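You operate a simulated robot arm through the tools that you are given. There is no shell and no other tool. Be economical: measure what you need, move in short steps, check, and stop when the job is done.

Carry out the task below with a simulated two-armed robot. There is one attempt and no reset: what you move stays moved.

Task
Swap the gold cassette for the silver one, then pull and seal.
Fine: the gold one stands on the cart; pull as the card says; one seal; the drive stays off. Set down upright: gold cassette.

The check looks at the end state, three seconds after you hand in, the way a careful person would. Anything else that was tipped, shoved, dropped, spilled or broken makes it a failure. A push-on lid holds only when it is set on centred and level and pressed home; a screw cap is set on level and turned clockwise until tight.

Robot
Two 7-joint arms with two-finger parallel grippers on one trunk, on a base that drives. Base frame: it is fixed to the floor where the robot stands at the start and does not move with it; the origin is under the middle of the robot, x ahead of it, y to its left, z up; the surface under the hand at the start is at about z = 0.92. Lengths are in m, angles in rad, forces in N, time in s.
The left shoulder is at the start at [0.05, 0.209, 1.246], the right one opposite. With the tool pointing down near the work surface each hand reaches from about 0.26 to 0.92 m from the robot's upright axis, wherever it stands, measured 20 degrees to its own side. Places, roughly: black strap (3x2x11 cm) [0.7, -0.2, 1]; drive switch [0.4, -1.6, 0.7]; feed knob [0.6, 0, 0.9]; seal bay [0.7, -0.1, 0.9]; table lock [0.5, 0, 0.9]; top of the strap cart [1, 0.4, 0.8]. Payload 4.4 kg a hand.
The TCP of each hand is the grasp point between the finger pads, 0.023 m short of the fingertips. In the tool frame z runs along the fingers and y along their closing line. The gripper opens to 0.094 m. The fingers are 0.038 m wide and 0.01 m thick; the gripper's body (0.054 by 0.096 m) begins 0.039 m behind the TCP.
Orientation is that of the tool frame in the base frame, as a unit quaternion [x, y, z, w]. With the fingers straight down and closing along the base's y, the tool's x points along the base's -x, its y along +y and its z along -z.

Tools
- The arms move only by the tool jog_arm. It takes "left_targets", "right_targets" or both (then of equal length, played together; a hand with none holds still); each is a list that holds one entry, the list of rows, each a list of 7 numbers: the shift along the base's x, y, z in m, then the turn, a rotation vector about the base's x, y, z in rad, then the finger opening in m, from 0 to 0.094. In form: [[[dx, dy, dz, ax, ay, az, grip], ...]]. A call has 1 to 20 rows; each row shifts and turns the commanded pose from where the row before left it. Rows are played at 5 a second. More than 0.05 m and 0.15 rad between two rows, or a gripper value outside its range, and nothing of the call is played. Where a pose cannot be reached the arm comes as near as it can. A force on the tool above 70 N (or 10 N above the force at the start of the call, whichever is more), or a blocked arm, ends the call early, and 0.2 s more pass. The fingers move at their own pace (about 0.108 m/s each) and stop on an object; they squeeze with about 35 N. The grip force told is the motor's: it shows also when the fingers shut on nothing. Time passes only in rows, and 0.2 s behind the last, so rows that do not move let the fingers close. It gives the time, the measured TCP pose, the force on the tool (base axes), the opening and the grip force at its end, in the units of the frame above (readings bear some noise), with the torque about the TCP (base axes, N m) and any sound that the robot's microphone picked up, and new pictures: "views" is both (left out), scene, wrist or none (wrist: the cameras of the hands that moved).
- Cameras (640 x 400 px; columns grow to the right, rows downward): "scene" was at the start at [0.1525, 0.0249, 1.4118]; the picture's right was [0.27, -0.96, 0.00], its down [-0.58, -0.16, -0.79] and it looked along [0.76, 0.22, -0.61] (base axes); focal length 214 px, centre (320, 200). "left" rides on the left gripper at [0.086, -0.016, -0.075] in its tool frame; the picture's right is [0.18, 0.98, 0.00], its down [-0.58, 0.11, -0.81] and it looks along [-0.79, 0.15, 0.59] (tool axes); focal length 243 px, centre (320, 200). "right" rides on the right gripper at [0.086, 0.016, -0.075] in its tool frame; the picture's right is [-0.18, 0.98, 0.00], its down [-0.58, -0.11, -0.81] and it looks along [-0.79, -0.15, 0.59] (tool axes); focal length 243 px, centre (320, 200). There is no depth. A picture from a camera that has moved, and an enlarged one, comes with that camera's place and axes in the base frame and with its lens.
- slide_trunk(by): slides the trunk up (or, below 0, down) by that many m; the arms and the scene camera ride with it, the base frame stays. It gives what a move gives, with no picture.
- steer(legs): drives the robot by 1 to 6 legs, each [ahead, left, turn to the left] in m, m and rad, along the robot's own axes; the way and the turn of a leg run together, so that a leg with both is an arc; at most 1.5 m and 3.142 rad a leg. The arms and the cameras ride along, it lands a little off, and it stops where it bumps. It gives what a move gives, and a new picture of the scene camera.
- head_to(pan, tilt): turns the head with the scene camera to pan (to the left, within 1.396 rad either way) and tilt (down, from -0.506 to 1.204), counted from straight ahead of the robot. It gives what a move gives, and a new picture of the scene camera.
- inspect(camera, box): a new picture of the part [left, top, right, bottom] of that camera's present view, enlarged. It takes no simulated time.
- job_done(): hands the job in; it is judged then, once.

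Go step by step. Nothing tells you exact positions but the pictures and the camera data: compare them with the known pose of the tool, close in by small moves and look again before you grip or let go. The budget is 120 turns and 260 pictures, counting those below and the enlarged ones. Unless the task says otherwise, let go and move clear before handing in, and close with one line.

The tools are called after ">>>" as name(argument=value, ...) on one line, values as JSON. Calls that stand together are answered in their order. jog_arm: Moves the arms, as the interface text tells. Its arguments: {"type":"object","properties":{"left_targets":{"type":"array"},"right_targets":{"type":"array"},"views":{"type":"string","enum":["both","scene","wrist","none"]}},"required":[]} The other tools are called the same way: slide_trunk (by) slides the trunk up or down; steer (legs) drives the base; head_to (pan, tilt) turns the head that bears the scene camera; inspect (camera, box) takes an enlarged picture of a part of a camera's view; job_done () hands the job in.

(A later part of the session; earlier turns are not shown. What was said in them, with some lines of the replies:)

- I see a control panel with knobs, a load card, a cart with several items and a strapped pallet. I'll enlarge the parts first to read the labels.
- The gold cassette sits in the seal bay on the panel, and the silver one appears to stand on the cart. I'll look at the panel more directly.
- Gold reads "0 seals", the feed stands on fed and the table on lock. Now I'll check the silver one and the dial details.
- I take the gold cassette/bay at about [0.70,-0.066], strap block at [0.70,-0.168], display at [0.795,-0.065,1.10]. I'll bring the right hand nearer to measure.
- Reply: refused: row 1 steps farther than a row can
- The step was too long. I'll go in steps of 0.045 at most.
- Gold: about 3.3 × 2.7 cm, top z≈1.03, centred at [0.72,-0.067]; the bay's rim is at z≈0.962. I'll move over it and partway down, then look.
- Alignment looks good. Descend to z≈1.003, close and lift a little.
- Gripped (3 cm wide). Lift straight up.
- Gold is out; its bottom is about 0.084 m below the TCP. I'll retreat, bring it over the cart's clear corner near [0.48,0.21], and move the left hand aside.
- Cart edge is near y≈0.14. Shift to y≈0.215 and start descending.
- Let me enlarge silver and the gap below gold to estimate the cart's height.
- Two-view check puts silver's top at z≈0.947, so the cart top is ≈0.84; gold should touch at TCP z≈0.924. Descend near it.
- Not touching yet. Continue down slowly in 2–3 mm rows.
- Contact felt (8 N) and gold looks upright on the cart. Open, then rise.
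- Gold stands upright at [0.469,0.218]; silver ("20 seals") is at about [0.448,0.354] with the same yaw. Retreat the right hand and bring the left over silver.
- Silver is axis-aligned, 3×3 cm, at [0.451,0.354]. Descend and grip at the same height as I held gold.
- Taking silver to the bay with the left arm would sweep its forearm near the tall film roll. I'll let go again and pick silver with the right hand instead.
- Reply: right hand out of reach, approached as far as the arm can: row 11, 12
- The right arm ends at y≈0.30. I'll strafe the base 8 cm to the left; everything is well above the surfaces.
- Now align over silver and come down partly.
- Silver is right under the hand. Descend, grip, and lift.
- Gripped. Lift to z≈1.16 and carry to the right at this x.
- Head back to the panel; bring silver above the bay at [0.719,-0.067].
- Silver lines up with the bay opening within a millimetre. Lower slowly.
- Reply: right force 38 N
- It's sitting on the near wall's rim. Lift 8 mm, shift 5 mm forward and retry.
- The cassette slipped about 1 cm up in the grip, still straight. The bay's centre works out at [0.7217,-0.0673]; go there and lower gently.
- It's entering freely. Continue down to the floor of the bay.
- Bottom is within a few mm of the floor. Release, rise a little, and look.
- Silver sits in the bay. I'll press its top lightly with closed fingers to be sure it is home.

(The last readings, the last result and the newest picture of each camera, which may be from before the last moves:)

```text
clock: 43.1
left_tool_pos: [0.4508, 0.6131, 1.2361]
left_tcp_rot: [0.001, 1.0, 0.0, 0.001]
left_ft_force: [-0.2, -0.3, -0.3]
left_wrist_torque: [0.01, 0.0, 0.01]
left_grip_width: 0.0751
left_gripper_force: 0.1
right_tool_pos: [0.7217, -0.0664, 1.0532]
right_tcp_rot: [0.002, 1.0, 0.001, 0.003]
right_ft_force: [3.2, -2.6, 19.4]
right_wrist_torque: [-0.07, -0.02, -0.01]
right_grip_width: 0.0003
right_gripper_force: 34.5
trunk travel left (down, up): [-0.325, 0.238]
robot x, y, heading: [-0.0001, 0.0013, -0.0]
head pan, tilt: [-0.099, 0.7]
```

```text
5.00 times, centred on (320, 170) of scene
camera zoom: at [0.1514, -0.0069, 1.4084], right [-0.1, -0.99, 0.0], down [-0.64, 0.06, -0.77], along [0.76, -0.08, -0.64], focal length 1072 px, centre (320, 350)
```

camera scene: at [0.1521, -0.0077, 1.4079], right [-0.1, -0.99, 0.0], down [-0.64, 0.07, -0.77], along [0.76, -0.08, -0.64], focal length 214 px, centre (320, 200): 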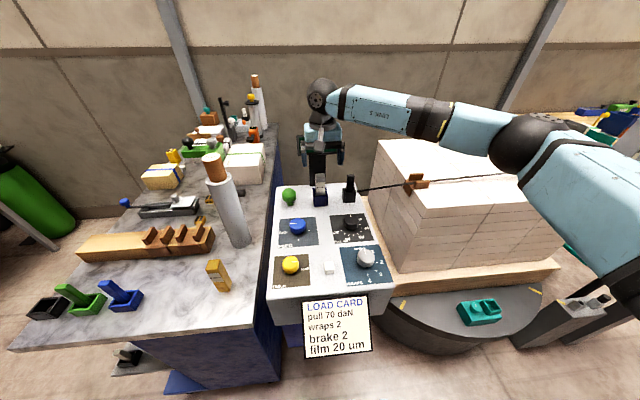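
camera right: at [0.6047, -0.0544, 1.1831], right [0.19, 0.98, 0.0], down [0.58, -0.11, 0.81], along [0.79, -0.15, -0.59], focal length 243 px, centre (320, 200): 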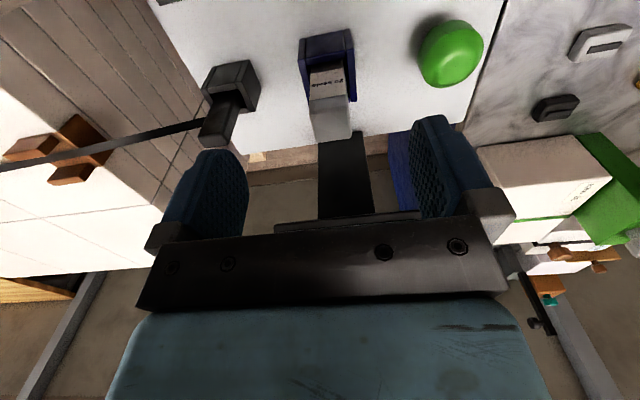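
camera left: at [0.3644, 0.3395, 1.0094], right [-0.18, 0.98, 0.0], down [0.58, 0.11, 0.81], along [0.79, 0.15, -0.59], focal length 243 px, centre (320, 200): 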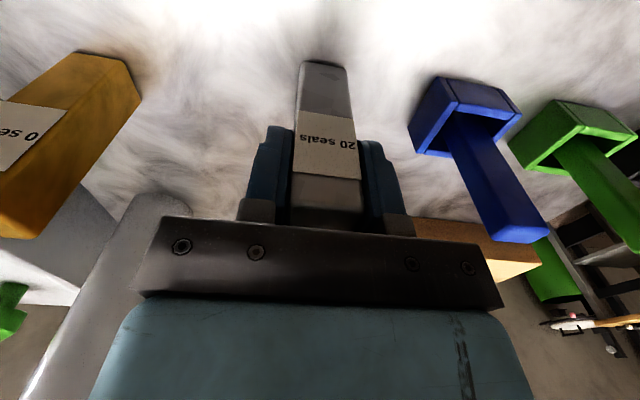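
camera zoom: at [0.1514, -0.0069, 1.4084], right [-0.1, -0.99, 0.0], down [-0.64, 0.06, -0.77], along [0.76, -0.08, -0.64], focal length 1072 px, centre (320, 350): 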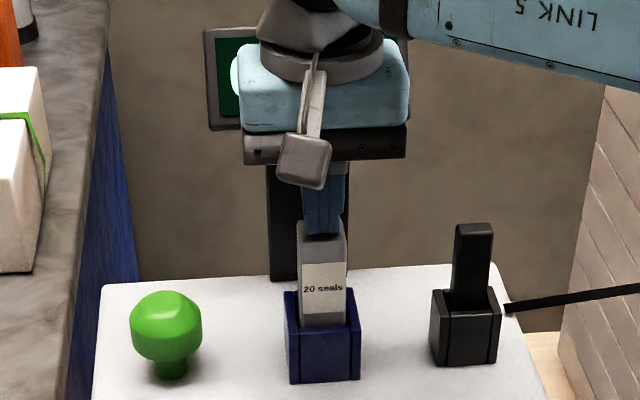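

Pressed home (19 N at top z≈1.03). Now look at the PULL dial closely.

>>> jog_arm(right_targets=[[[0, 0, 0.04, 0, 0, 0, 0.0], [0, 0, 0.04, 0, 0, 0, 0.09], [-0.045, 0, 0, 0, 0, 0, 0.09], [-0.045, -0.01, 0, 0, 0, 0, 0.09], [-0.045, -0.015, 0, 0, 0, 0, 0.09], [-0.045, -0.025, 0, 0, 0, 0, 0.09], [-0.035, -0.03, -0.01, 0, 0, 0, 0.09]]], views="wrist")

>>> inspect(camera="right", box=[220, 0, 460, 150])

>>> inspect(camera="scene", box=[320, 200, 400, 290])

```text
refused: row 6 steps farther than a row can; nothing moved
```

```text
2.67 times, centred on (340, 75) of right
camera zoom: at [0.6358, -0.0507, 1.1264], right [0.19, 0.98, 0.0], down [0.58, -0.11, 0.81], along [0.79, -0.15, -0.59], focal length 647 px, centre (267, 533)
```

zoom: 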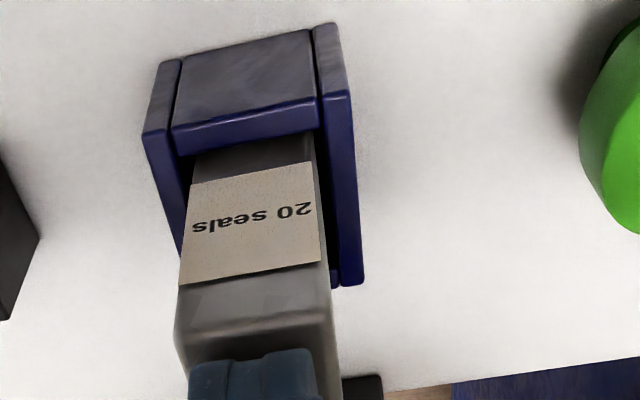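

```text
4.44 times, centred on (360, 245) of scene
camera zoom: at [0.1514, -0.0069, 1.4084], right [-0.1, -0.99, 0.0], down [-0.64, 0.06, -0.77], along [0.76, -0.08, -0.64], focal length 953 px, centre (142, 0)
```

zoom: 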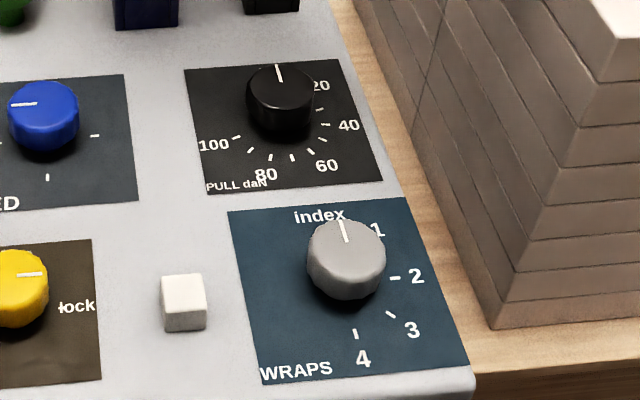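

>>> jog_arm(right_targets=[[[0, 0, 0.04, 0, 0, 0, 0.0], [0, 0, 0.04, 0, 0, 0, 0.09], [-0.045, 0, 0, 0, 0, 0, 0.09], [-0.045, -0.01, 0, 0, 0, 0, 0.09], [-0.045, -0.015, 0, 0, 0, 0, 0.09], [-0.045, -0.02, 0, 0, 0, 0, 0.09], [-0.035, -0.03, -0.01, 0, 0, 0, 0.09]]], views="wrist")

>>> inspect(camera="right", box=[220, 0, 460, 150])

>>> inspect(camera="scene", box=[270, 170, 400, 290])

```text
clock: 44.7
left_tool_pos: [0.4503, 0.6123, 1.2372]
left_tcp_rot: [0.001, 1.0, 0.001, 0.0]
left_ft_force: [0.2, -0.4, 1.0]
left_wrist_torque: [0.01, 0.01, 0.01]
left_grip_width: 0.0748
left_gripper_force: 0.0
right_tool_pos: [0.506, -0.1422, 1.1211]
right_tcp_rot: [0.001, 1.0, 0.001, 0.0]
right_ft_force: [-0.6, -0.6, 0.3]
right_wrist_torque: [0.01, 0.0, 0.02]
right_grip_width: 0.0899
right_gripper_force: 0.2
trunk travel left (down, up): [-0.325, 0.238]
robot x, y, heading: [0.0002, 0.0007, -0.008]
head pan, tilt: [-0.099, 0.7]
camera right: at [0.4192, -0.1266, 1.1947], right [0.19, 0.98, 0.0], down [0.58, -0.11, 0.81], along [0.79, -0.15, -0.59], focal length 243 px, centre (320, 200)
```

right: 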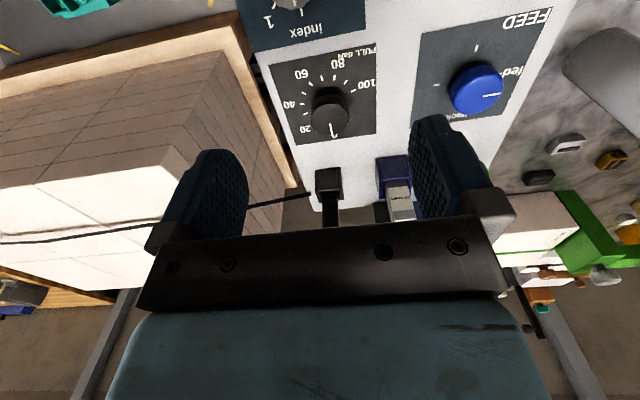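

```text
2.67 times, centred on (340, 75) of right
camera zoom: at [0.4192, -0.1266, 1.1947], right [0.19, 0.98, 0.0], down [0.58, -0.11, 0.81], along [0.79, -0.15, -0.59], focal length 647 px, centre (267, 533)
```

zoom: 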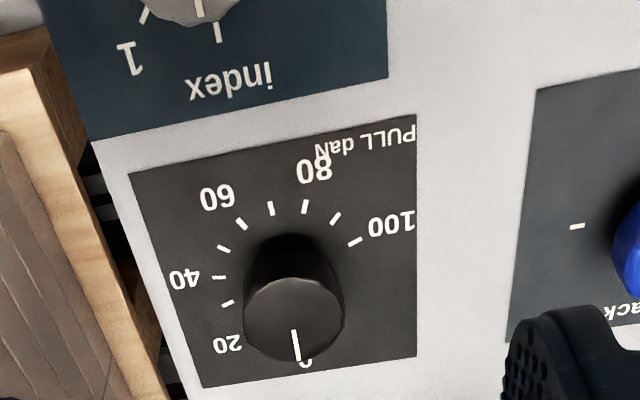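

```text
3.33 times, centred on (335, 230) of scene
camera zoom: at [0.1528, -0.0086, 1.4079], right [-0.1, -0.99, 0.0], down [-0.64, 0.07, -0.77], along [0.76, -0.08, -0.64], focal length 715 px, centre (270, 100)
```

zoom: 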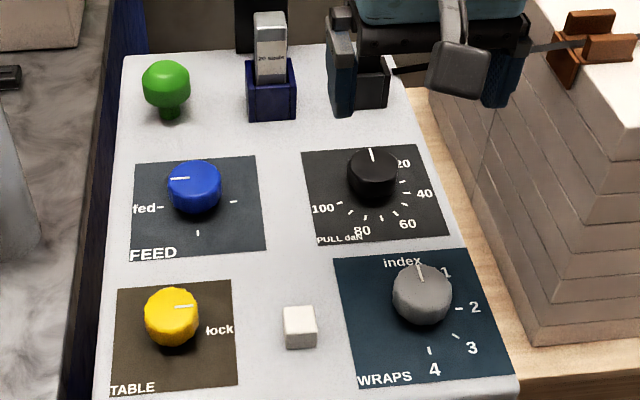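

PULL dial: centre ≈[0.590,-0.148], 0 at far side, 25° per 10 daN clockwise, so 70 is at 175° clockwise. Move above it.

>>> jog_arm(right_targets=[[[0.042, -0.003, 0, 0, 0, 0, 0.075], [0.042, -0.003, 0, 0, 0, 0, 0.075], [0, 0, -0.04, 0, 0, 0, 0.075], [0, 0, -0.04, 0, 0, 0, 0.075], [0, 0, -0.03, 0, 0, 0, 0.075]]], views="wrist")

>>> inspect(camera="right", box=[200, 0, 440, 150])

>>> inspect(camera="scene", box=[300, 150, 420, 260])

```text
clock: 45.9
left_tool_pos: [0.4506, 0.6119, 1.2346]
left_tcp_rot: [0.001, 1.0, 0.001, 0.0]
left_ft_force: [-0.8, -0.1, 0.5]
left_wrist_torque: [-0.01, -0.01, -0.01]
left_grip_width: 0.0752
left_gripper_force: 0.0
right_tool_pos: [0.5906, -0.1467, 1.0113]
right_tcp_rot: [0.002, 1.0, 0.001, 0.0]
right_ft_force: [0.8, -0.1, -0.3]
right_wrist_torque: [-0.01, 0.02, 0.0]
right_grip_width: 0.0752
right_gripper_force: 0.1
trunk travel left (down, up): [-0.325, 0.238]
robot x, y, heading: [-0.0009, 0.0009, 0.004]
head pan, tilt: [-0.099, 0.7]
camera right: at [0.5046, -0.1309, 1.0845], right [0.19, 0.98, 0.0], down [0.58, -0.11, 0.81], along [0.79, -0.15, -0.59], focal length 243 px, centre (320, 200)
```

right: 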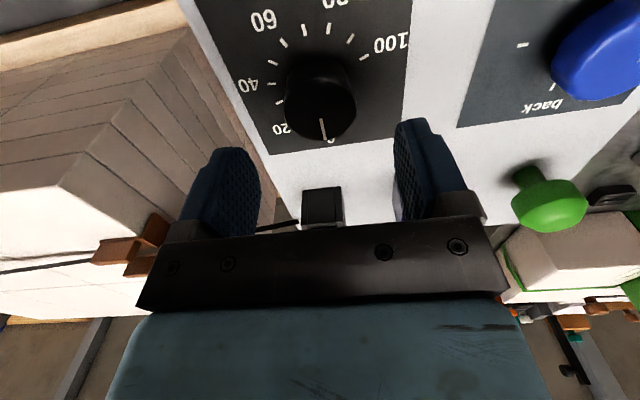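

```text
2.67 times, centred on (320, 75) of right
camera zoom: at [0.5046, -0.1309, 1.0845], right [0.19, 0.98, 0.0], down [0.58, -0.11, 0.81], along [0.79, -0.15, -0.59], focal length 647 px, centre (320, 533)
```

zoom: 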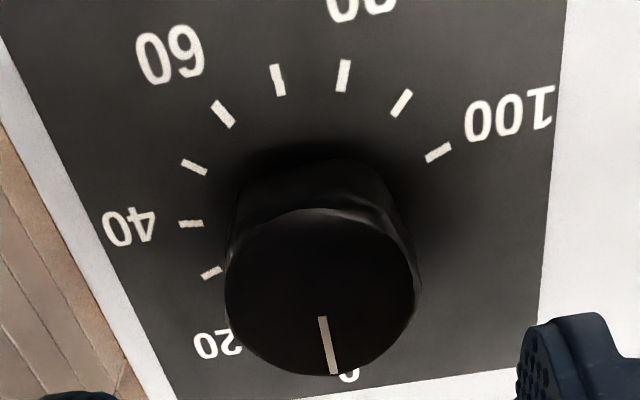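

```text
3.64 times, centred on (360, 205) of scene
camera zoom: at [0.1538, -0.0069, 1.4078], right [-0.1, -0.99, 0.0], down [-0.64, 0.06, -0.76], along [0.76, -0.08, -0.64], focal length 780 px, centre (174, 182)
```

zoom: 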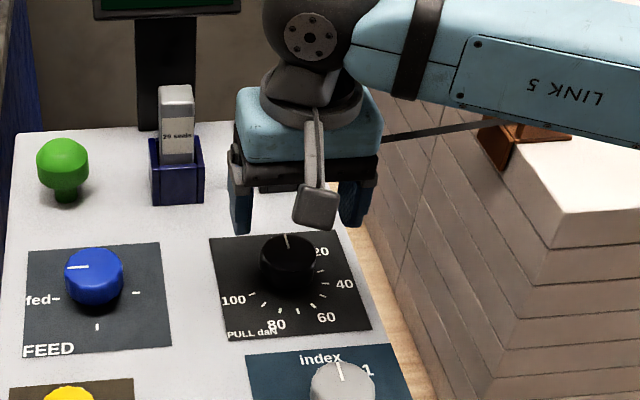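

Centred. Descend, grip the knob, and turn clockwise about half of the way (−1.5 rad).

>>> jog_arm(right_targets=[[[0, 0, -0.03, 0, 0, 0, 0.075], [0, 0, -0.02, 0, 0, 0, 0.075], [0, 0, -0.008, 0, 0, 0, 0.075], [0, 0, 0, 0, 0, 0, 0.03], [0, 0, 0, 0, 0, 0, 0.03], [0, 0, 0, 0, 0, 0, 0.03]]], views="wrist")

```text
clock: 47.3
left_tool_pos: [0.4525, 0.6127, 1.2356]
left_tcp_rot: [0.001, 1.0, 0.0, -0.001]
left_ft_force: [-0.2, -0.3, 0.2]
left_wrist_torque: [0.02, -0.01, -0.02]
left_grip_width: 0.0751
left_gripper_force: 0.1
right_tool_pos: [0.5914, -0.1463, 0.9518]
right_tcp_rot: [0.002, 1.0, 0.0, 0.0]
right_ft_force: [-1.7, -6.8, -2.7]
right_wrist_torque: [-0.73, -0.62, -0.1]
right_grip_width: 0.0476
right_gripper_force: 44.8
trunk travel left (down, up): [-0.325, 0.238]
robot x, y, heading: [0.001, -0.0029, -0.007]
head pan, tilt: [-0.099, 0.7]
camera right: at [0.5047, -0.1309, 1.026], right [0.19, 0.98, 0.0], down [0.58, -0.11, 0.81], along [0.79, -0.15, -0.59], focal length 243 px, centre (320, 200)
```

right: 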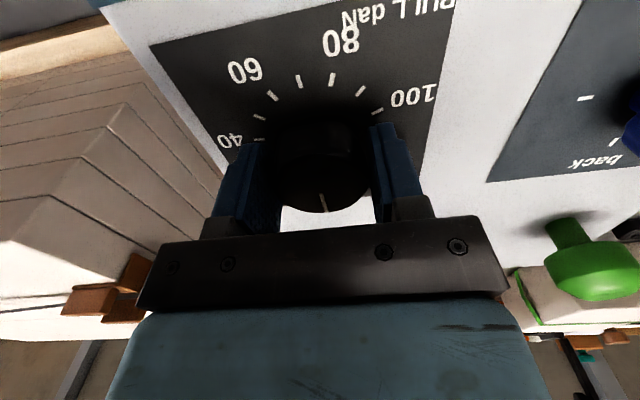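

Gripped (4.8 cm). Turn clockwise 1.5 rad.

>>> jog_arm(right_targets=[[[0, -0.001, 0, 0, 0, -0.1, 0.03], [0, 0, 0, 0, 0, -0.14, 0.03], [0, 0, 0, 0, 0, -0.14, 0.03], [0, 0, 0, 0, 0, -0.14, 0.03], [0, 0, 0, 0, 0, -0.14, 0.03], [0, 0, 0, 0, 0, -0.14, 0.03], [0, 0, 0, 0, 0, -0.14, 0.03], [0, 0, 0, 0, 0, -0.14, 0.03], [0, 0, 0, 0, 0, -0.14, 0.03], [0, 0, 0, 0, 0, -0.14, 0.03], [0, 0, 0, 0, 0, -0.14, 0.03], [0, 0, 0, 0, 0, 0, 0.03]]], views="both")

>>> inspect(camera="scene", box=[270, 130, 410, 270])

```text
clock: 49.9
left_tool_pos: [0.4508, 0.6123, 1.2356]
left_tcp_rot: [0.001, 1.0, 0.0, 0.0]
left_ft_force: [-0.3, 0.3, -0.1]
left_wrist_torque: [0.02, 0.05, -0.01]
left_grip_width: 0.075
left_gripper_force: 0.1
right_tool_pos: [0.5902, -0.1464, 0.9523]
right_tcp_rot: [0.684, 0.73, 0.0, 0.001]
right_ft_force: [-10.5, -4.1, 3.3]
right_wrist_torque: [-0.03, 0.78, -0.01]
right_grip_width: 0.0476
right_gripper_force: 44.9
trunk travel left (down, up): [-0.325, 0.238]
robot x, y, heading: [-0.001, 0.0038, -0.006]
head pan, tilt: [-0.099, 0.7]
camera scene: at [0.152, -0.0073, 1.4079], right [-0.1, -0.99, 0.0], down [-0.64, 0.07, -0.77], along [0.76, -0.08, -0.64], focal length 214 px, centre (320, 200)
camera right: at [0.6008, -0.0607, 1.026], right [0.99, -0.12, 0.0], down [-0.07, -0.59, 0.81], along [-0.09, -0.8, -0.59], focal length 243 px, centre (320, 200)
```

scene: 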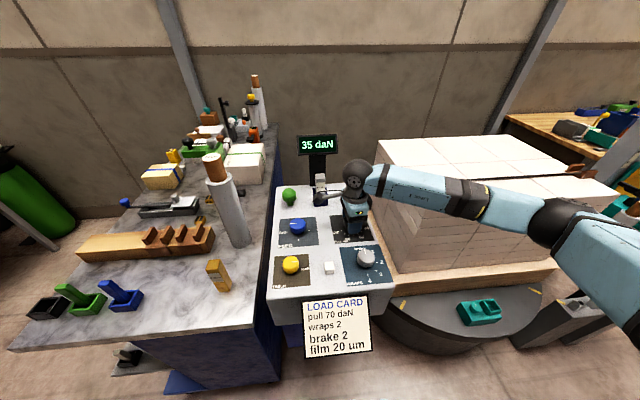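
right: 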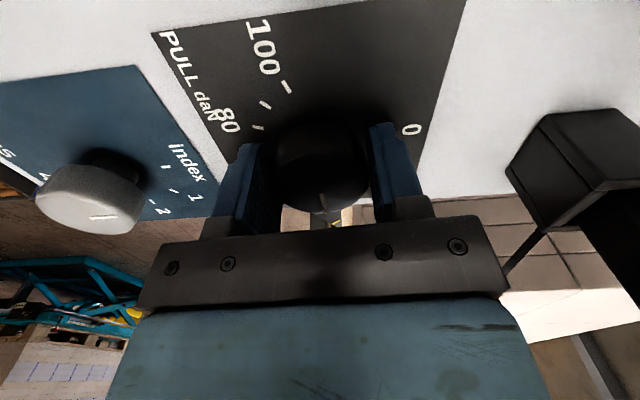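

```text
2.86 times, centred on (340, 200) of scene
camera zoom: at [0.152, -0.0073, 1.4079], right [-0.1, -0.99, 0.0], down [-0.64, 0.07, -0.77], along [0.76, -0.08, -0.64], focal length 613 px, centre (263, 200)
```

zoom: 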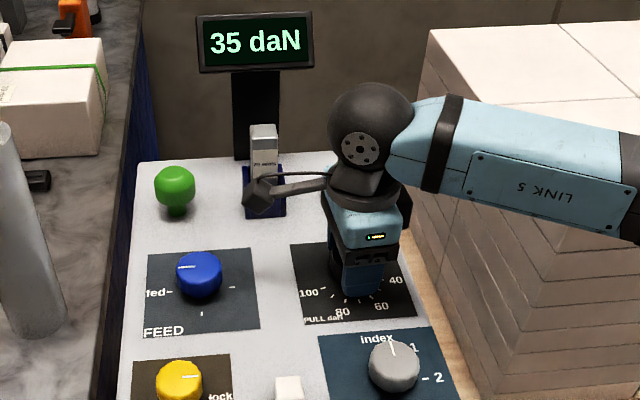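

Display reads 35 daN at half turn, so pull follows the dial. Release, wind the wrist back, and regrip.

>>> jog_arm(right_targets=[[[0, 0, 0, 0, 0, 0, 0.06], [0, 0, 0, 0, 0, 0, 0.075], [0, 0, 0, 0, 0, 0, 0.075], [-0.001, 0, 0.04, 0, 0, 0, 0.075], [0, 0, 0, 0, 0, 0.14, 0.075], [0, 0, 0, 0, 0, 0.14, 0.075], [0, 0, 0, 0, 0, 0.14, 0.075], [0, 0, 0, 0, 0, 0.14, 0.075], [0, 0, 0, 0, 0, 0.14, 0.075], [0, 0, 0, 0, 0, 0.14, 0.075], [0, 0, 0, 0, 0, 0.14, 0.075], [0, 0, 0, 0, 0, 0.14, 0.075], [0, 0, 0, 0, 0, 0.14, 0.075], [0, 0, 0, 0, 0, 0.14, 0.075], [0, 0, 0, 0, 0, 0.1, 0.075]]], views="both")

>>> inspect(camera="right", box=[200, 0, 440, 220])

>>> inspect(camera="scene", box=[270, 120, 410, 260])

```text
clock: 53.1
left_tool_pos: [0.4516, 0.6129, 1.2346]
left_tcp_rot: [0.001, 1.0, 0.001, -0.001]
left_ft_force: [-0.1, 0.1, -0.2]
left_wrist_torque: [-0.02, 0.02, 0.03]
left_grip_width: 0.0751
left_gripper_force: 0.0
right_tool_pos: [0.5901, -0.1457, 0.9916]
right_tcp_rot: [0.0, 1.0, 0.001, 0.0]
right_ft_force: [-0.4, -0.6, -0.2]
right_wrist_torque: [-0.02, -0.02, 0.02]
right_grip_width: 0.0749
right_gripper_force: 0.2
trunk travel left (down, up): [-0.325, 0.238]
robot x, y, heading: [-0.0032, -0.0013, 0.001]
head pan, tilt: [-0.099, 0.7]
camera scene: at [0.1535, -0.0069, 1.4077], right [-0.1, -0.99, 0.0], down [-0.64, 0.06, -0.76], along [0.76, -0.08, -0.64], focal length 214 px, centre (320, 200)
camera right: at [0.5039, -0.1317, 1.0651], right [0.18, 0.98, 0.0], down [0.58, -0.11, 0.81], along [0.79, -0.15, -0.59], focal length 243 px, centre (320, 200)
```

scene: 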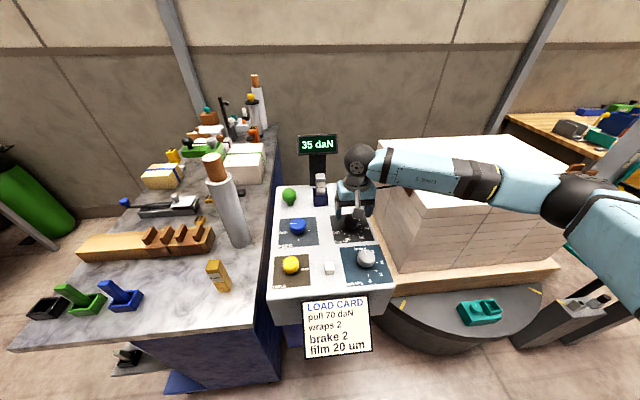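
right: 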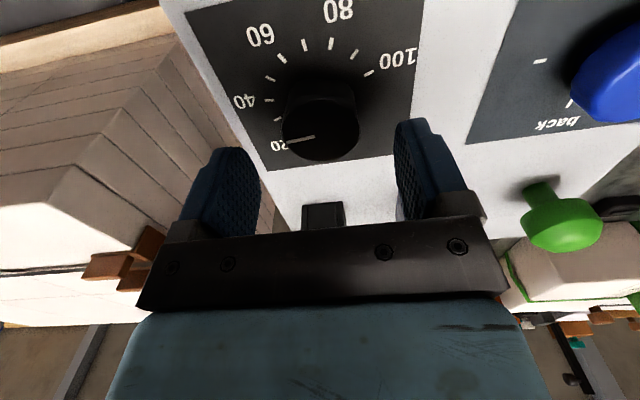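

```text
1.82 times, centred on (320, 110) of right
camera zoom: at [0.5039, -0.1317, 1.0651], right [0.18, 0.98, 0.0], down [0.58, -0.11, 0.81], along [0.79, -0.15, -0.59], focal length 441 px, centre (320, 364)
```

zoom: 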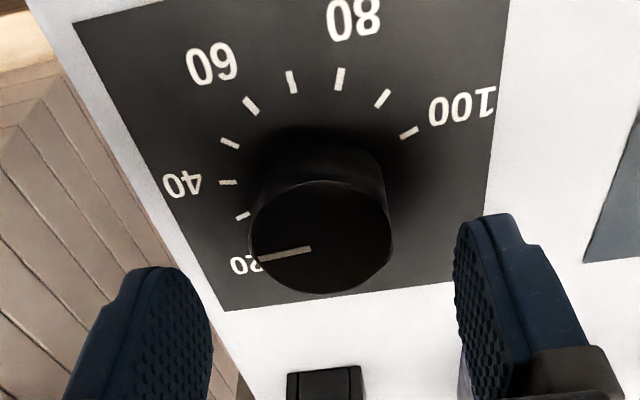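

```text
2.86 times, centred on (340, 190) of scene
camera zoom: at [0.1535, -0.0069, 1.4077], right [-0.1, -0.99, 0.0], down [-0.64, 0.06, -0.76], along [0.76, -0.08, -0.64], focal length 613 px, centre (263, 229)
```

zoom: 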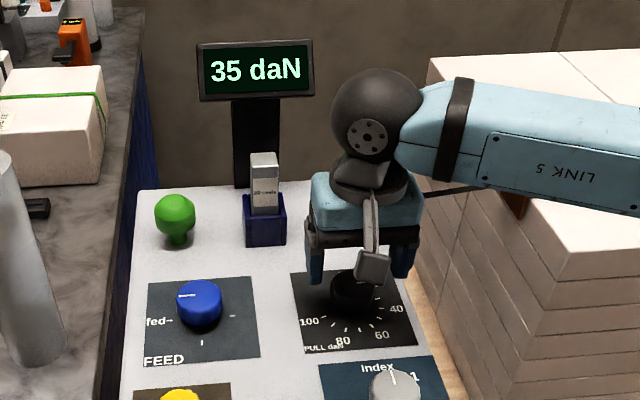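

Regrip and turn the remaining ~1.5 rad, then read the display.

>>> jog_arm(right_targets=[[[0, -0.001, -0.025, 0, 0, 0, 0.075], [0, 0, -0.014, 0, 0, 0, 0.075], [0, 0, 0, 0, 0, 0, 0.03], [0, 0, 0, 0, 0, 0, 0.03], [0, 0, 0, 0, 0, 0, 0.03], [0, 0, 0, 0, 0, -0.14, 0.03], [0, 0, 0, 0, 0, -0.14, 0.03], [0, 0, 0, 0, 0, -0.14, 0.03], [0, 0, 0, 0, 0, -0.14, 0.03], [0, 0, 0, 0, 0, -0.14, 0.03], [0, 0, 0, 0, 0, -0.14, 0.03], [0, 0, 0, 0, 0, -0.14, 0.03], [0, 0, 0, 0, 0, -0.14, 0.03], [0, 0, 0, 0, 0, -0.14, 0.03], [0, 0, 0, 0, 0, -0.14, 0.03], [0, 0, 0, 0, 0, -0.11, 0.03], [0, 0, 0, 0, 0, 0, 0.03]]], views="scene")

>>> inspect(camera="scene", box=[270, 120, 410, 260])

```text
clock: 56.7
left_tool_pos: [0.4515, 0.614, 1.2335]
left_tcp_rot: [0.001, 1.0, -0.001, 0.0]
left_ft_force: [0.5, -0.6, -0.7]
left_wrist_torque: [-0.01, 0.02, 0.02]
left_grip_width: 0.0749
left_gripper_force: 0.0
right_tool_pos: [0.5908, -0.1465, 0.9524]
right_tcp_rot: [0.686, 0.727, 0.0, 0.002]
right_ft_force: [-6.9, 16.9, -4.2]
right_wrist_torque: [-0.74, 0.12, 0.0]
right_grip_width: 0.0476
right_gripper_force: 44.9
trunk travel left (down, up): [-0.325, 0.238]
robot x, y, heading: [-0.0019, 0.0001, 0.004]
head pan, tilt: [-0.099, 0.7]
camera scene: at [0.1531, -0.0047, 1.4078], right [-0.1, -0.99, 0.0], down [-0.64, 0.06, -0.77], along [0.76, -0.08, -0.64], focal length 214 px, centre (320, 200)
```

scene: 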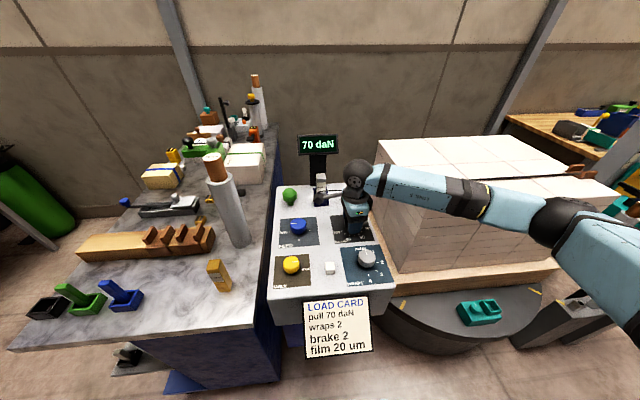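

```text
2.86 times, centred on (340, 190) of scene
camera zoom: at [0.1531, -0.0047, 1.4078], right [-0.1, -0.99, 0.0], down [-0.64, 0.06, -0.77], along [0.76, -0.08, -0.64], focal length 613 px, centre (263, 229)
```

zoom: 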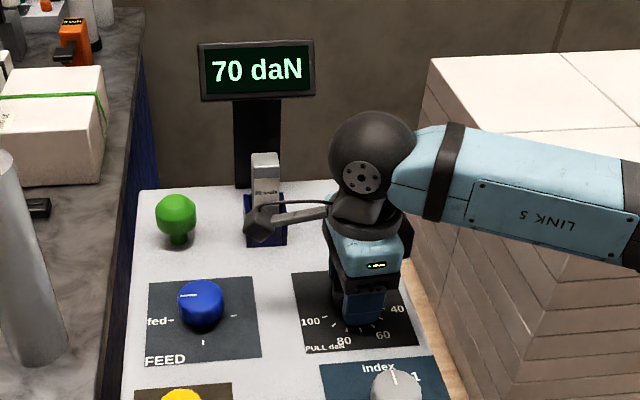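

70 daN. Release, wind back and check the pointer against the tick.

>>> jog_arm(right_targets=[[[0, 0, 0, 0, 0, 0, 0.06], [0, 0, 0, 0, 0, 0, 0.075], [0, 0, 0, 0, 0, 0, 0.075], [0, 0, 0.045, 0, 0, 0, 0.075], [0, 0, 0.04, 0, 0, 0.14, 0.075], [0, 0, 0, 0, 0, 0.14, 0.075], [0, 0, 0, 0, 0, 0.14, 0.075], [0, 0, 0, 0, 0, 0.14, 0.075], [0, 0, 0, 0, 0, 0.14, 0.075], [0, 0, 0, 0, 0, 0.14, 0.075], [0, 0, 0, 0, 0, 0.14, 0.075], [0, 0, 0, 0, 0, 0.14, 0.075], [0, 0, 0, 0, 0, 0.14, 0.075], [0, 0, 0, 0, 0, 0.14, 0.075], [0, 0, 0, 0, 0, 0.11, 0.075]]], views="wrist")

>>> inspect(camera="right", box=[220, 0, 420, 125])

>>> inspect(camera="scene", box=[270, 120, 410, 260])

```text
clock: 59.9
left_tool_pos: [0.452, 0.6121, 1.2355]
left_tcp_rot: [0.001, 1.0, -0.001, -0.001]
left_ft_force: [-1.0, 0.1, -0.3]
left_wrist_torque: [-0.01, -0.01, -0.05]
left_grip_width: 0.075
left_gripper_force: 0.1
right_tool_pos: [0.5911, -0.149, 1.0391]
right_tcp_rot: [0.002, 1.0, 0.0, 0.0]
right_ft_force: [-0.2, -0.9, 0.3]
right_wrist_torque: [0.04, -0.01, -0.04]
right_grip_width: 0.0751
right_gripper_force: 0.0
trunk travel left (down, up): [-0.325, 0.238]
robot x, y, heading: [-0.001, 0.0007, -0.002]
head pan, tilt: [-0.099, 0.7]
camera right: at [0.5037, -0.1327, 1.1113], right [0.19, 0.98, 0.0], down [0.58, -0.11, 0.81], along [0.79, -0.15, -0.59], focal length 243 px, centre (320, 200)
```

right: 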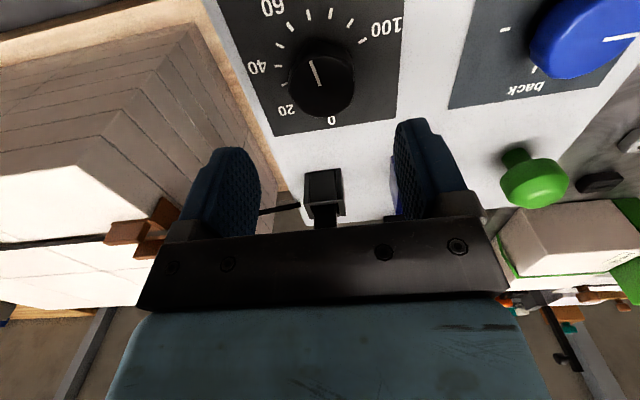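

```text
3.20 times, centred on (320, 62) of right
camera zoom: at [0.5037, -0.1327, 1.1113], right [0.19, 0.98, 0.0], down [0.58, -0.11, 0.81], along [0.79, -0.15, -0.59], focal length 776 px, centre (320, 640)
```

zoom: 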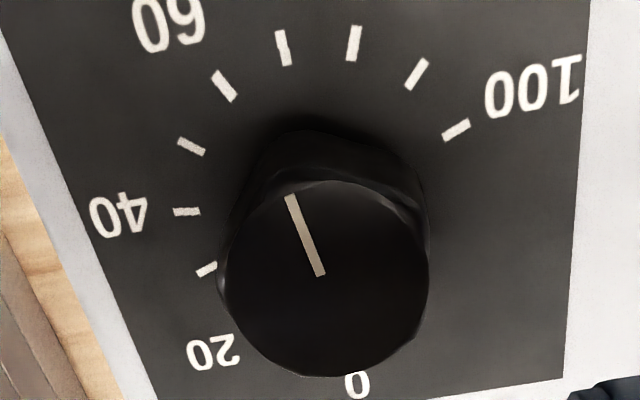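

```text
2.86 times, centred on (340, 190) of scene
camera zoom: at [0.1536, -0.0068, 1.4077], right [-0.1, -0.99, 0.0], down [-0.64, 0.06, -0.76], along [0.76, -0.08, -0.64], focal length 613 px, centre (263, 229)
```

zoom: 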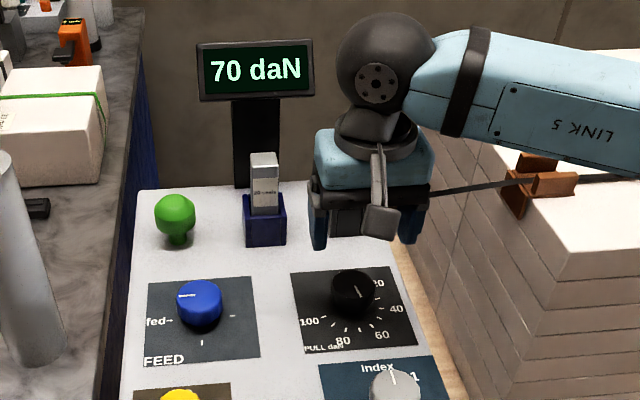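

The display shows 70 daN. Before pressing, look for any marking at the green knob and the white button.

>>> inspect(camera="right", box=[460, 100, 640, 250])

>>> inspect(camera="scene", box=[300, 240, 360, 290])

>>> inspect(camera="scene", box=[275, 175, 335, 215])

```text
2.67 times, centred on (550, 175) of right
camera zoom: at [0.5037, -0.1327, 1.1113], right [0.19, 0.98, 0.0], down [0.58, -0.11, 0.81], along [0.79, -0.15, -0.59], focal length 647 px, centre (-293, 267)
```

zoom: 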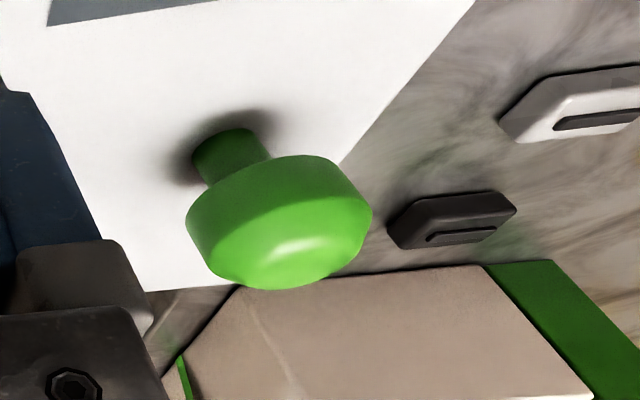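

```text
8.00 times, centred on (330, 265) of scene
camera zoom: at [0.1536, -0.0068, 1.4077], right [-0.1, -0.99, 0.0], down [-0.64, 0.06, -0.76], along [0.76, -0.08, -0.64], focal length 1716 px, centre (240, -320)
```

zoom: 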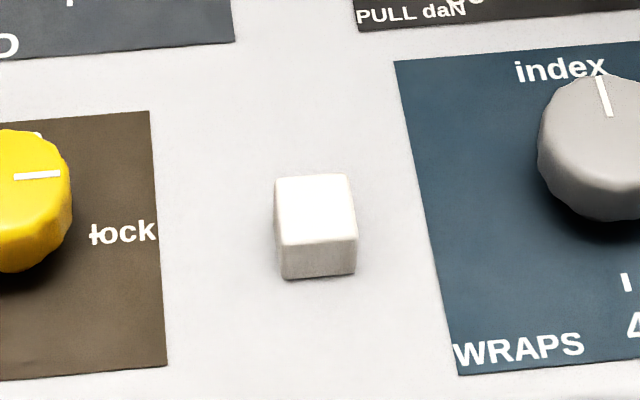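

```text
10.00 times, centred on (305, 195) of scene
camera zoom: at [0.1536, -0.0068, 1.4077], right [-0.1, -0.99, 0.0], down [-0.64, 0.06, -0.76], along [0.76, -0.08, -0.64], focal length 2145 px, centre (470, 250)
```

zoom: 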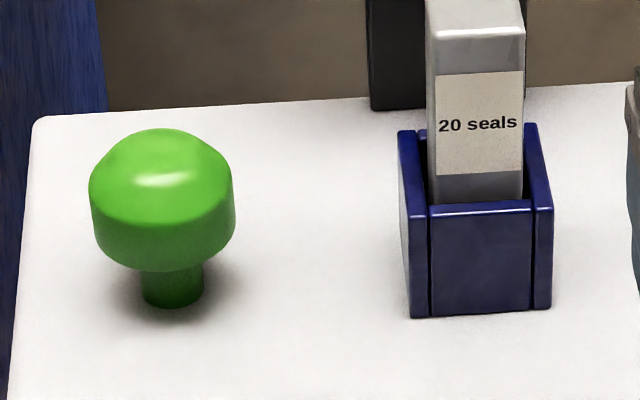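

No marks, but the green plunger stands beside the seal bay; it's the sealing button. I'll go above it at [0.714,0.0365] with closed fingers.

>>> jog_arm(right_targets=[[[0, 0, 0.045, 0, 0, 0, 0.0], [0, 0.045, 0, 0, 0, 0, 0.0], [0, 0.045, 0, 0, 0, 0, 0.0], [0.03, 0.035, 0, 0, 0, 0, 0.0], [0.03, 0.035, 0, 0, 0, 0, 0.0], [0.03, 0.0245, 0, 0, 0, 0, 0.0], [0.033, 0, 0, 0, 0, 0, 0.0], [0, 0, -0.04, 0, 0, 0, 0.0]]], views="wrist")

>>> inspect(camera="scene", box=[260, 120, 360, 220])

```text
clock: 61.7
left_tool_pos: [0.4511, 0.6132, 1.2346]
left_tcp_rot: [0.001, 1.0, 0.0, 0.0]
left_ft_force: [0.0, 0.5, -0.2]
left_wrist_torque: [-0.01, 0.0, 0.0]
left_grip_width: 0.0751
left_gripper_force: 0.1
right_tool_pos: [0.7137, 0.0378, 1.0397]
right_tcp_rot: [0.002, 1.0, 0.0, 0.0]
right_ft_force: [0.7, -0.6, -0.7]
right_wrist_torque: [0.01, 0.02, 0.0]
right_grip_width: 0.0
right_gripper_force: 35.1
trunk travel left (down, up): [-0.325, 0.238]
robot x, y, heading: [0.0002, -0.0004, -0.001]
head pan, tilt: [-0.099, 0.7]
camera right: at [0.628, 0.0541, 1.1135], right [0.19, 0.98, 0.0], down [0.58, -0.11, 0.81], along [0.79, -0.15, -0.59], focal length 243 px, centre (320, 200)
```

right: 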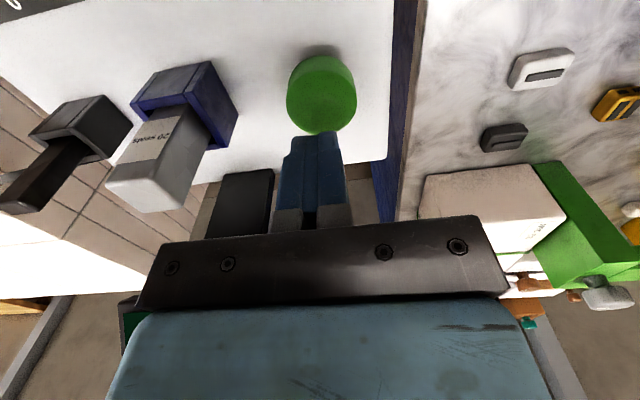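

```text
4.00 times, centred on (310, 170) of scene
camera zoom: at [0.1543, -0.0071, 1.4077], right [-0.1, -0.99, 0.0], down [-0.64, 0.06, -0.76], along [0.76, -0.08, -0.64], focal length 858 px, centre (360, 320)
```

zoom: 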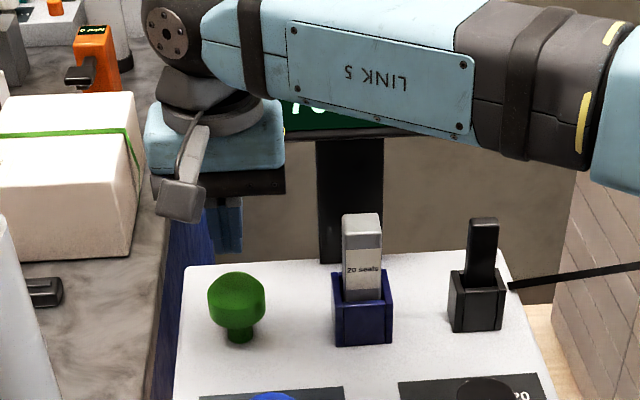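

Lower onto the button, first to about 1.006, then in small steps.

>>> jog_arm(right_targets=[[[-0.003, 0, -0.02, 0, 0, 0, 0.0], [0, 0, -0.012, 0, 0, 0, 0.0], [0, 0, -0.004, 0, 0, 0, 0.0], [0, 0, -0.003, 0, 0, 0, 0.0]]], views="none")

>>> inspect(camera="right", box=[200, 0, 440, 150])

```text
clock: 62.7
left_tool_pos: [0.4509, 0.6121, 1.2346]
left_tcp_rot: [0.0, 1.0, 0.0, 0.0]
left_ft_force: [0.7, -0.7, -0.9]
left_wrist_torque: [-0.03, -0.01, -0.01]
left_grip_width: 0.0751
left_gripper_force: 0.0
right_tool_pos: [0.7095, 0.0374, 1.0039]
right_tcp_rot: [0.002, 1.0, 0.001, 0.0]
right_ft_force: [0.5, -0.8, 1.2]
right_wrist_torque: [-0.03, 0.0, 0.0]
right_grip_width: 0.0
right_gripper_force: 34.7
trunk travel left (down, up): [-0.325, 0.238]
robot x, y, heading: [0.0001, -0.0016, -0.004]
head pan, tilt: [-0.099, 0.7]
```

```text
2.67 times, centred on (320, 75) of right
camera zoom: at [0.6241, 0.0533, 1.0769], right [0.19, 0.98, 0.0], down [0.58, -0.11, 0.81], along [0.79, -0.15, -0.59], focal length 647 px, centre (320, 533)
```

zoom: 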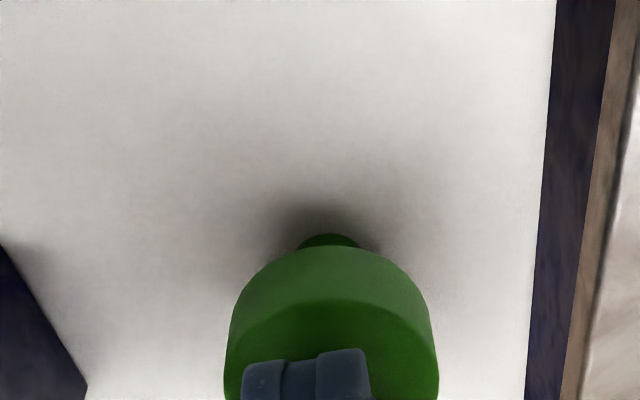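

>>> jog_arm(right_targets=[[[0, 0.004, 0, 0, 0, 0, 0.0], [0, 0, -0.003, 0, 0, 0, 0.0], [0, 0, -0.003, 0, 0, 0, 0.0], [0, 0, -0.003, 0, 0, 0, 0.0]]], views="none")

```text
clock: 63.7
left_tool_pos: [0.4503, 0.6118, 1.2349]
left_tcp_rot: [0.0, 1.0, -0.001, 0.0]
left_ft_force: [-0.5, -0.8, -0.4]
left_wrist_torque: [-0.02, -0.01, 0.01]
left_grip_width: 0.0748
left_gripper_force: 0.0
right_tool_pos: [0.7098, 0.0406, 0.995]
right_tcp_rot: [0.002, 1.0, 0.001, 0.001]
right_ft_force: [2.5, 1.5, 5.0]
right_wrist_torque: [0.03, -0.02, 0.0]
right_grip_width: 0.0
right_gripper_force: 35.2
trunk travel left (down, up): [-0.325, 0.238]
robot x, y, heading: [0.0, -0.0005, -0.002]
head pan, tilt: [-0.099, 0.7]
```

Contact has begun (5 N). Keep pressing down.

>>> jog_arm(right_targets=[[[0, 0, -0.003, 0, 0, 0, 0.0], [0, 0, -0.003, 0, 0, 0, 0.0], [0, 0, -0.003, 0, 0, 0, 0.0]]], views="none")

>>> inspect(camera="scene", box=[260, 120, 360, 220])

```text
clock: 64.5
left_tool_pos: [0.4519, 0.6136, 1.2355]
left_tcp_rot: [0.002, 1.0, -0.001, 0.0]
left_ft_force: [0.4, 1.9, 0.2]
left_wrist_torque: [0.02, 0.0, 0.0]
left_grip_width: 0.0747
left_gripper_force: 0.1
right_tool_pos: [0.7105, 0.0405, 0.9849]
right_tcp_rot: [0.002, 1.0, 0.0, 0.001]
right_ft_force: [5.0, 2.8, 10.9]
right_wrist_torque: [0.03, -0.12, 0.02]
right_grip_width: 0.0001
right_gripper_force: 35.9
trunk travel left (down, up): [-0.325, 0.238]
robot x, y, heading: [0.0036, 0.0009, 0.001]
head pan, tilt: [-0.099, 0.7]
```

```text
4.00 times, centred on (310, 170) of scene
camera zoom: at [0.1528, -0.0066, 1.4079], right [-0.1, -0.99, 0.0], down [-0.64, 0.06, -0.77], along [0.76, -0.08, -0.64], focal length 858 px, centre (360, 320)
```

zoom: 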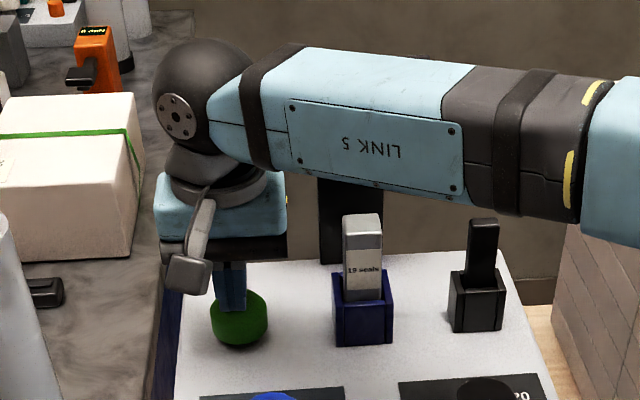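

The cassette now reads "19 seals": one seal made. Lift straight off.

>>> jog_arm(right_targets=[[[0, 0, 0.03, 0, 0, 0, 0.0], [0, 0, 0.04, 0, 0, 0, 0.0], [0, 0, 0.045, 0, 0, 0, 0.0], [-0.045, 0, 0.02, 0, 0, 0, 0.0], [-0.045, -0.02, 0, 0, 0, 0, 0.0], [-0.045, -0.02, 0, 0, 0, 0, 0.0], [-0.045, -0.02, 0, 0, 0, 0, 0.0], [0, -0.045, 0, 0, 0, 0, 0.05], [0, -0.045, 0, 0, 0, 0, 0.05], [0, -0.045, 0, 0, 0, 0, 0.05], [0, -0.045, 0, 0, 0, 0, 0.05]]], views="scene")

>>> inspect(camera="scene", box=[240, 120, 400, 280])

>>> inspect(camera="scene", box=[280, 120, 420, 210])

>>> inspect(camera="scene", box=[0, 60, 280, 330])

```text
clock: 66.9
left_tool_pos: [0.4511, 0.6111, 1.2362]
left_tcp_rot: [0.0, 1.0, 0.0, 0.0]
left_ft_force: [-1.3, 0.0, 0.2]
left_wrist_torque: [0.0, 0.01, 0.0]
left_grip_width: 0.0753
left_gripper_force: 0.1
right_tool_pos: [0.5298, -0.2007, 1.12]
right_tcp_rot: [0.002, 1.0, 0.002, 0.001]
right_ft_force: [0.7, -0.3, 0.1]
right_wrist_torque: [0.01, 0.0, 0.02]
right_grip_width: 0.05
right_gripper_force: 0.1
trunk travel left (down, up): [-0.325, 0.238]
robot x, y, heading: [0.0006, 0.0025, -0.001]
head pan, tilt: [-0.099, 0.7]
camera scene: at [0.1529, -0.0088, 1.4079], right [-0.1, -0.99, 0.0], down [-0.64, 0.07, -0.77], along [0.76, -0.08, -0.64], focal length 214 px, centre (320, 200)
```

scene: 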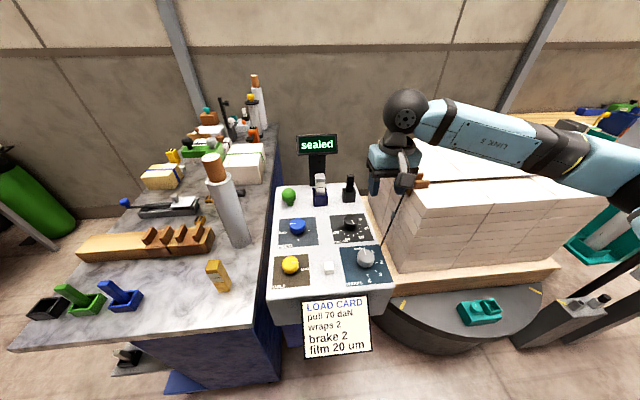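

```text
2.50 times, centred on (320, 200) of scene
camera zoom: at [0.1529, -0.0088, 1.4079], right [-0.1, -0.99, 0.0], down [-0.64, 0.07, -0.77], along [0.76, -0.08, -0.64], focal length 536 px, centre (320, 200)
```

zoom: 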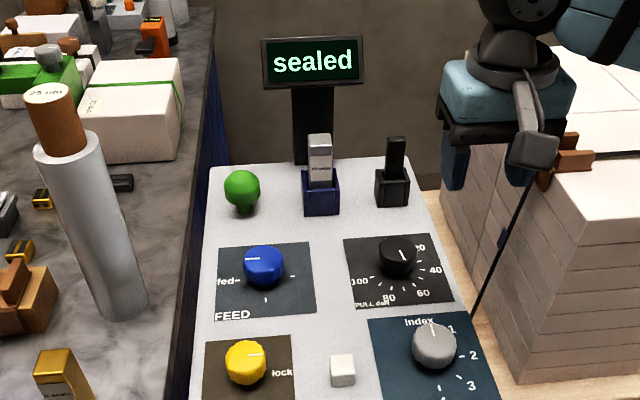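

```text
4.44 times, centred on (350, 165) of scene
camera zoom: at [0.1529, -0.0088, 1.4079], right [-0.1, -0.99, 0.0], down [-0.64, 0.07, -0.77], along [0.76, -0.08, -0.64], focal length 953 px, centre (187, 356)
```

zoom: 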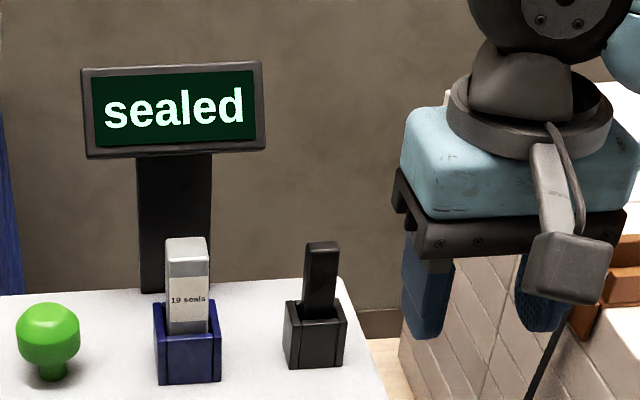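

```text
1.48 times, centred on (140, 195) of scene
camera zoom: at [0.1529, -0.0088, 1.4079], right [-0.1, -0.99, 0.0], down [-0.64, 0.07, -0.77], along [0.76, -0.08, -0.64], focal length 318 px, centre (587, 207)
```

zoom: 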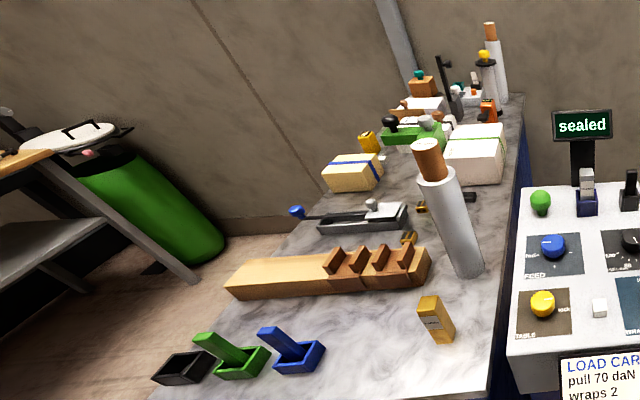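

The display reads "sealed", silver shows 19 seals and gold stands upright on the cart. I'll lift the hand clear of the pallet and strap tail, then hand in.

>>> jog_arm(right_targets=[[[0, 0, 0.04, 0, 0, 0, 0.05], [-0.02, 0, 0.04, 0, 0, 0, 0.05], [-0.02, 0, 0.02, 0, 0, 0, 0.05], [0, 0, 0, 0, 0, 0, 0.05], [0, 0, 0, 0, 0, 0, 0.05]]], views="scene")

```text
clock: 68.1
left_tool_pos: [0.451, 0.6124, 1.2352]
left_tcp_rot: [0.001, 1.0, 0.0, 0.0]
left_ft_force: [0.2, -0.4, 0.5]
left_wrist_torque: [0.0, 0.0, 0.01]
left_grip_width: 0.075
left_gripper_force: 0.0
right_tool_pos: [0.4914, -0.199, 1.2212]
right_tcp_rot: [0.002, 1.0, 0.0, 0.0]
right_ft_force: [-0.1, 0.6, 0.3]
right_wrist_torque: [0.03, -0.05, -0.01]
right_grip_width: 0.05
right_gripper_force: 0.0
trunk travel left (down, up): [-0.325, 0.238]
robot x, y, heading: [-0.0005, 0.0036, -0.0]
head pan, tilt: [-0.099, 0.7]
camera scene: at [0.1534, -0.0067, 1.4078], right [-0.1, -0.99, 0.0], down [-0.64, 0.06, -0.77], along [0.76, -0.08, -0.64], focal length 214 px, centre (320, 200)
```

scene: 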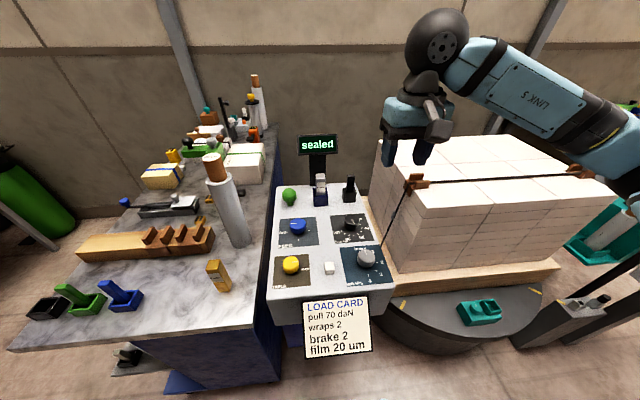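

Both hands are clear and the panel, cart and pallet are in order, so I'm handing in.

>>> job_done()

```text
The job is handed in.
```

The silver cassette is in the seal bay and the gold one stands upright on the cart. The strap was pulled to 70 daN and sealed once: the display reads "sealed" and the cassette went from 20 to 19 seals. I did not touch the drive switch.
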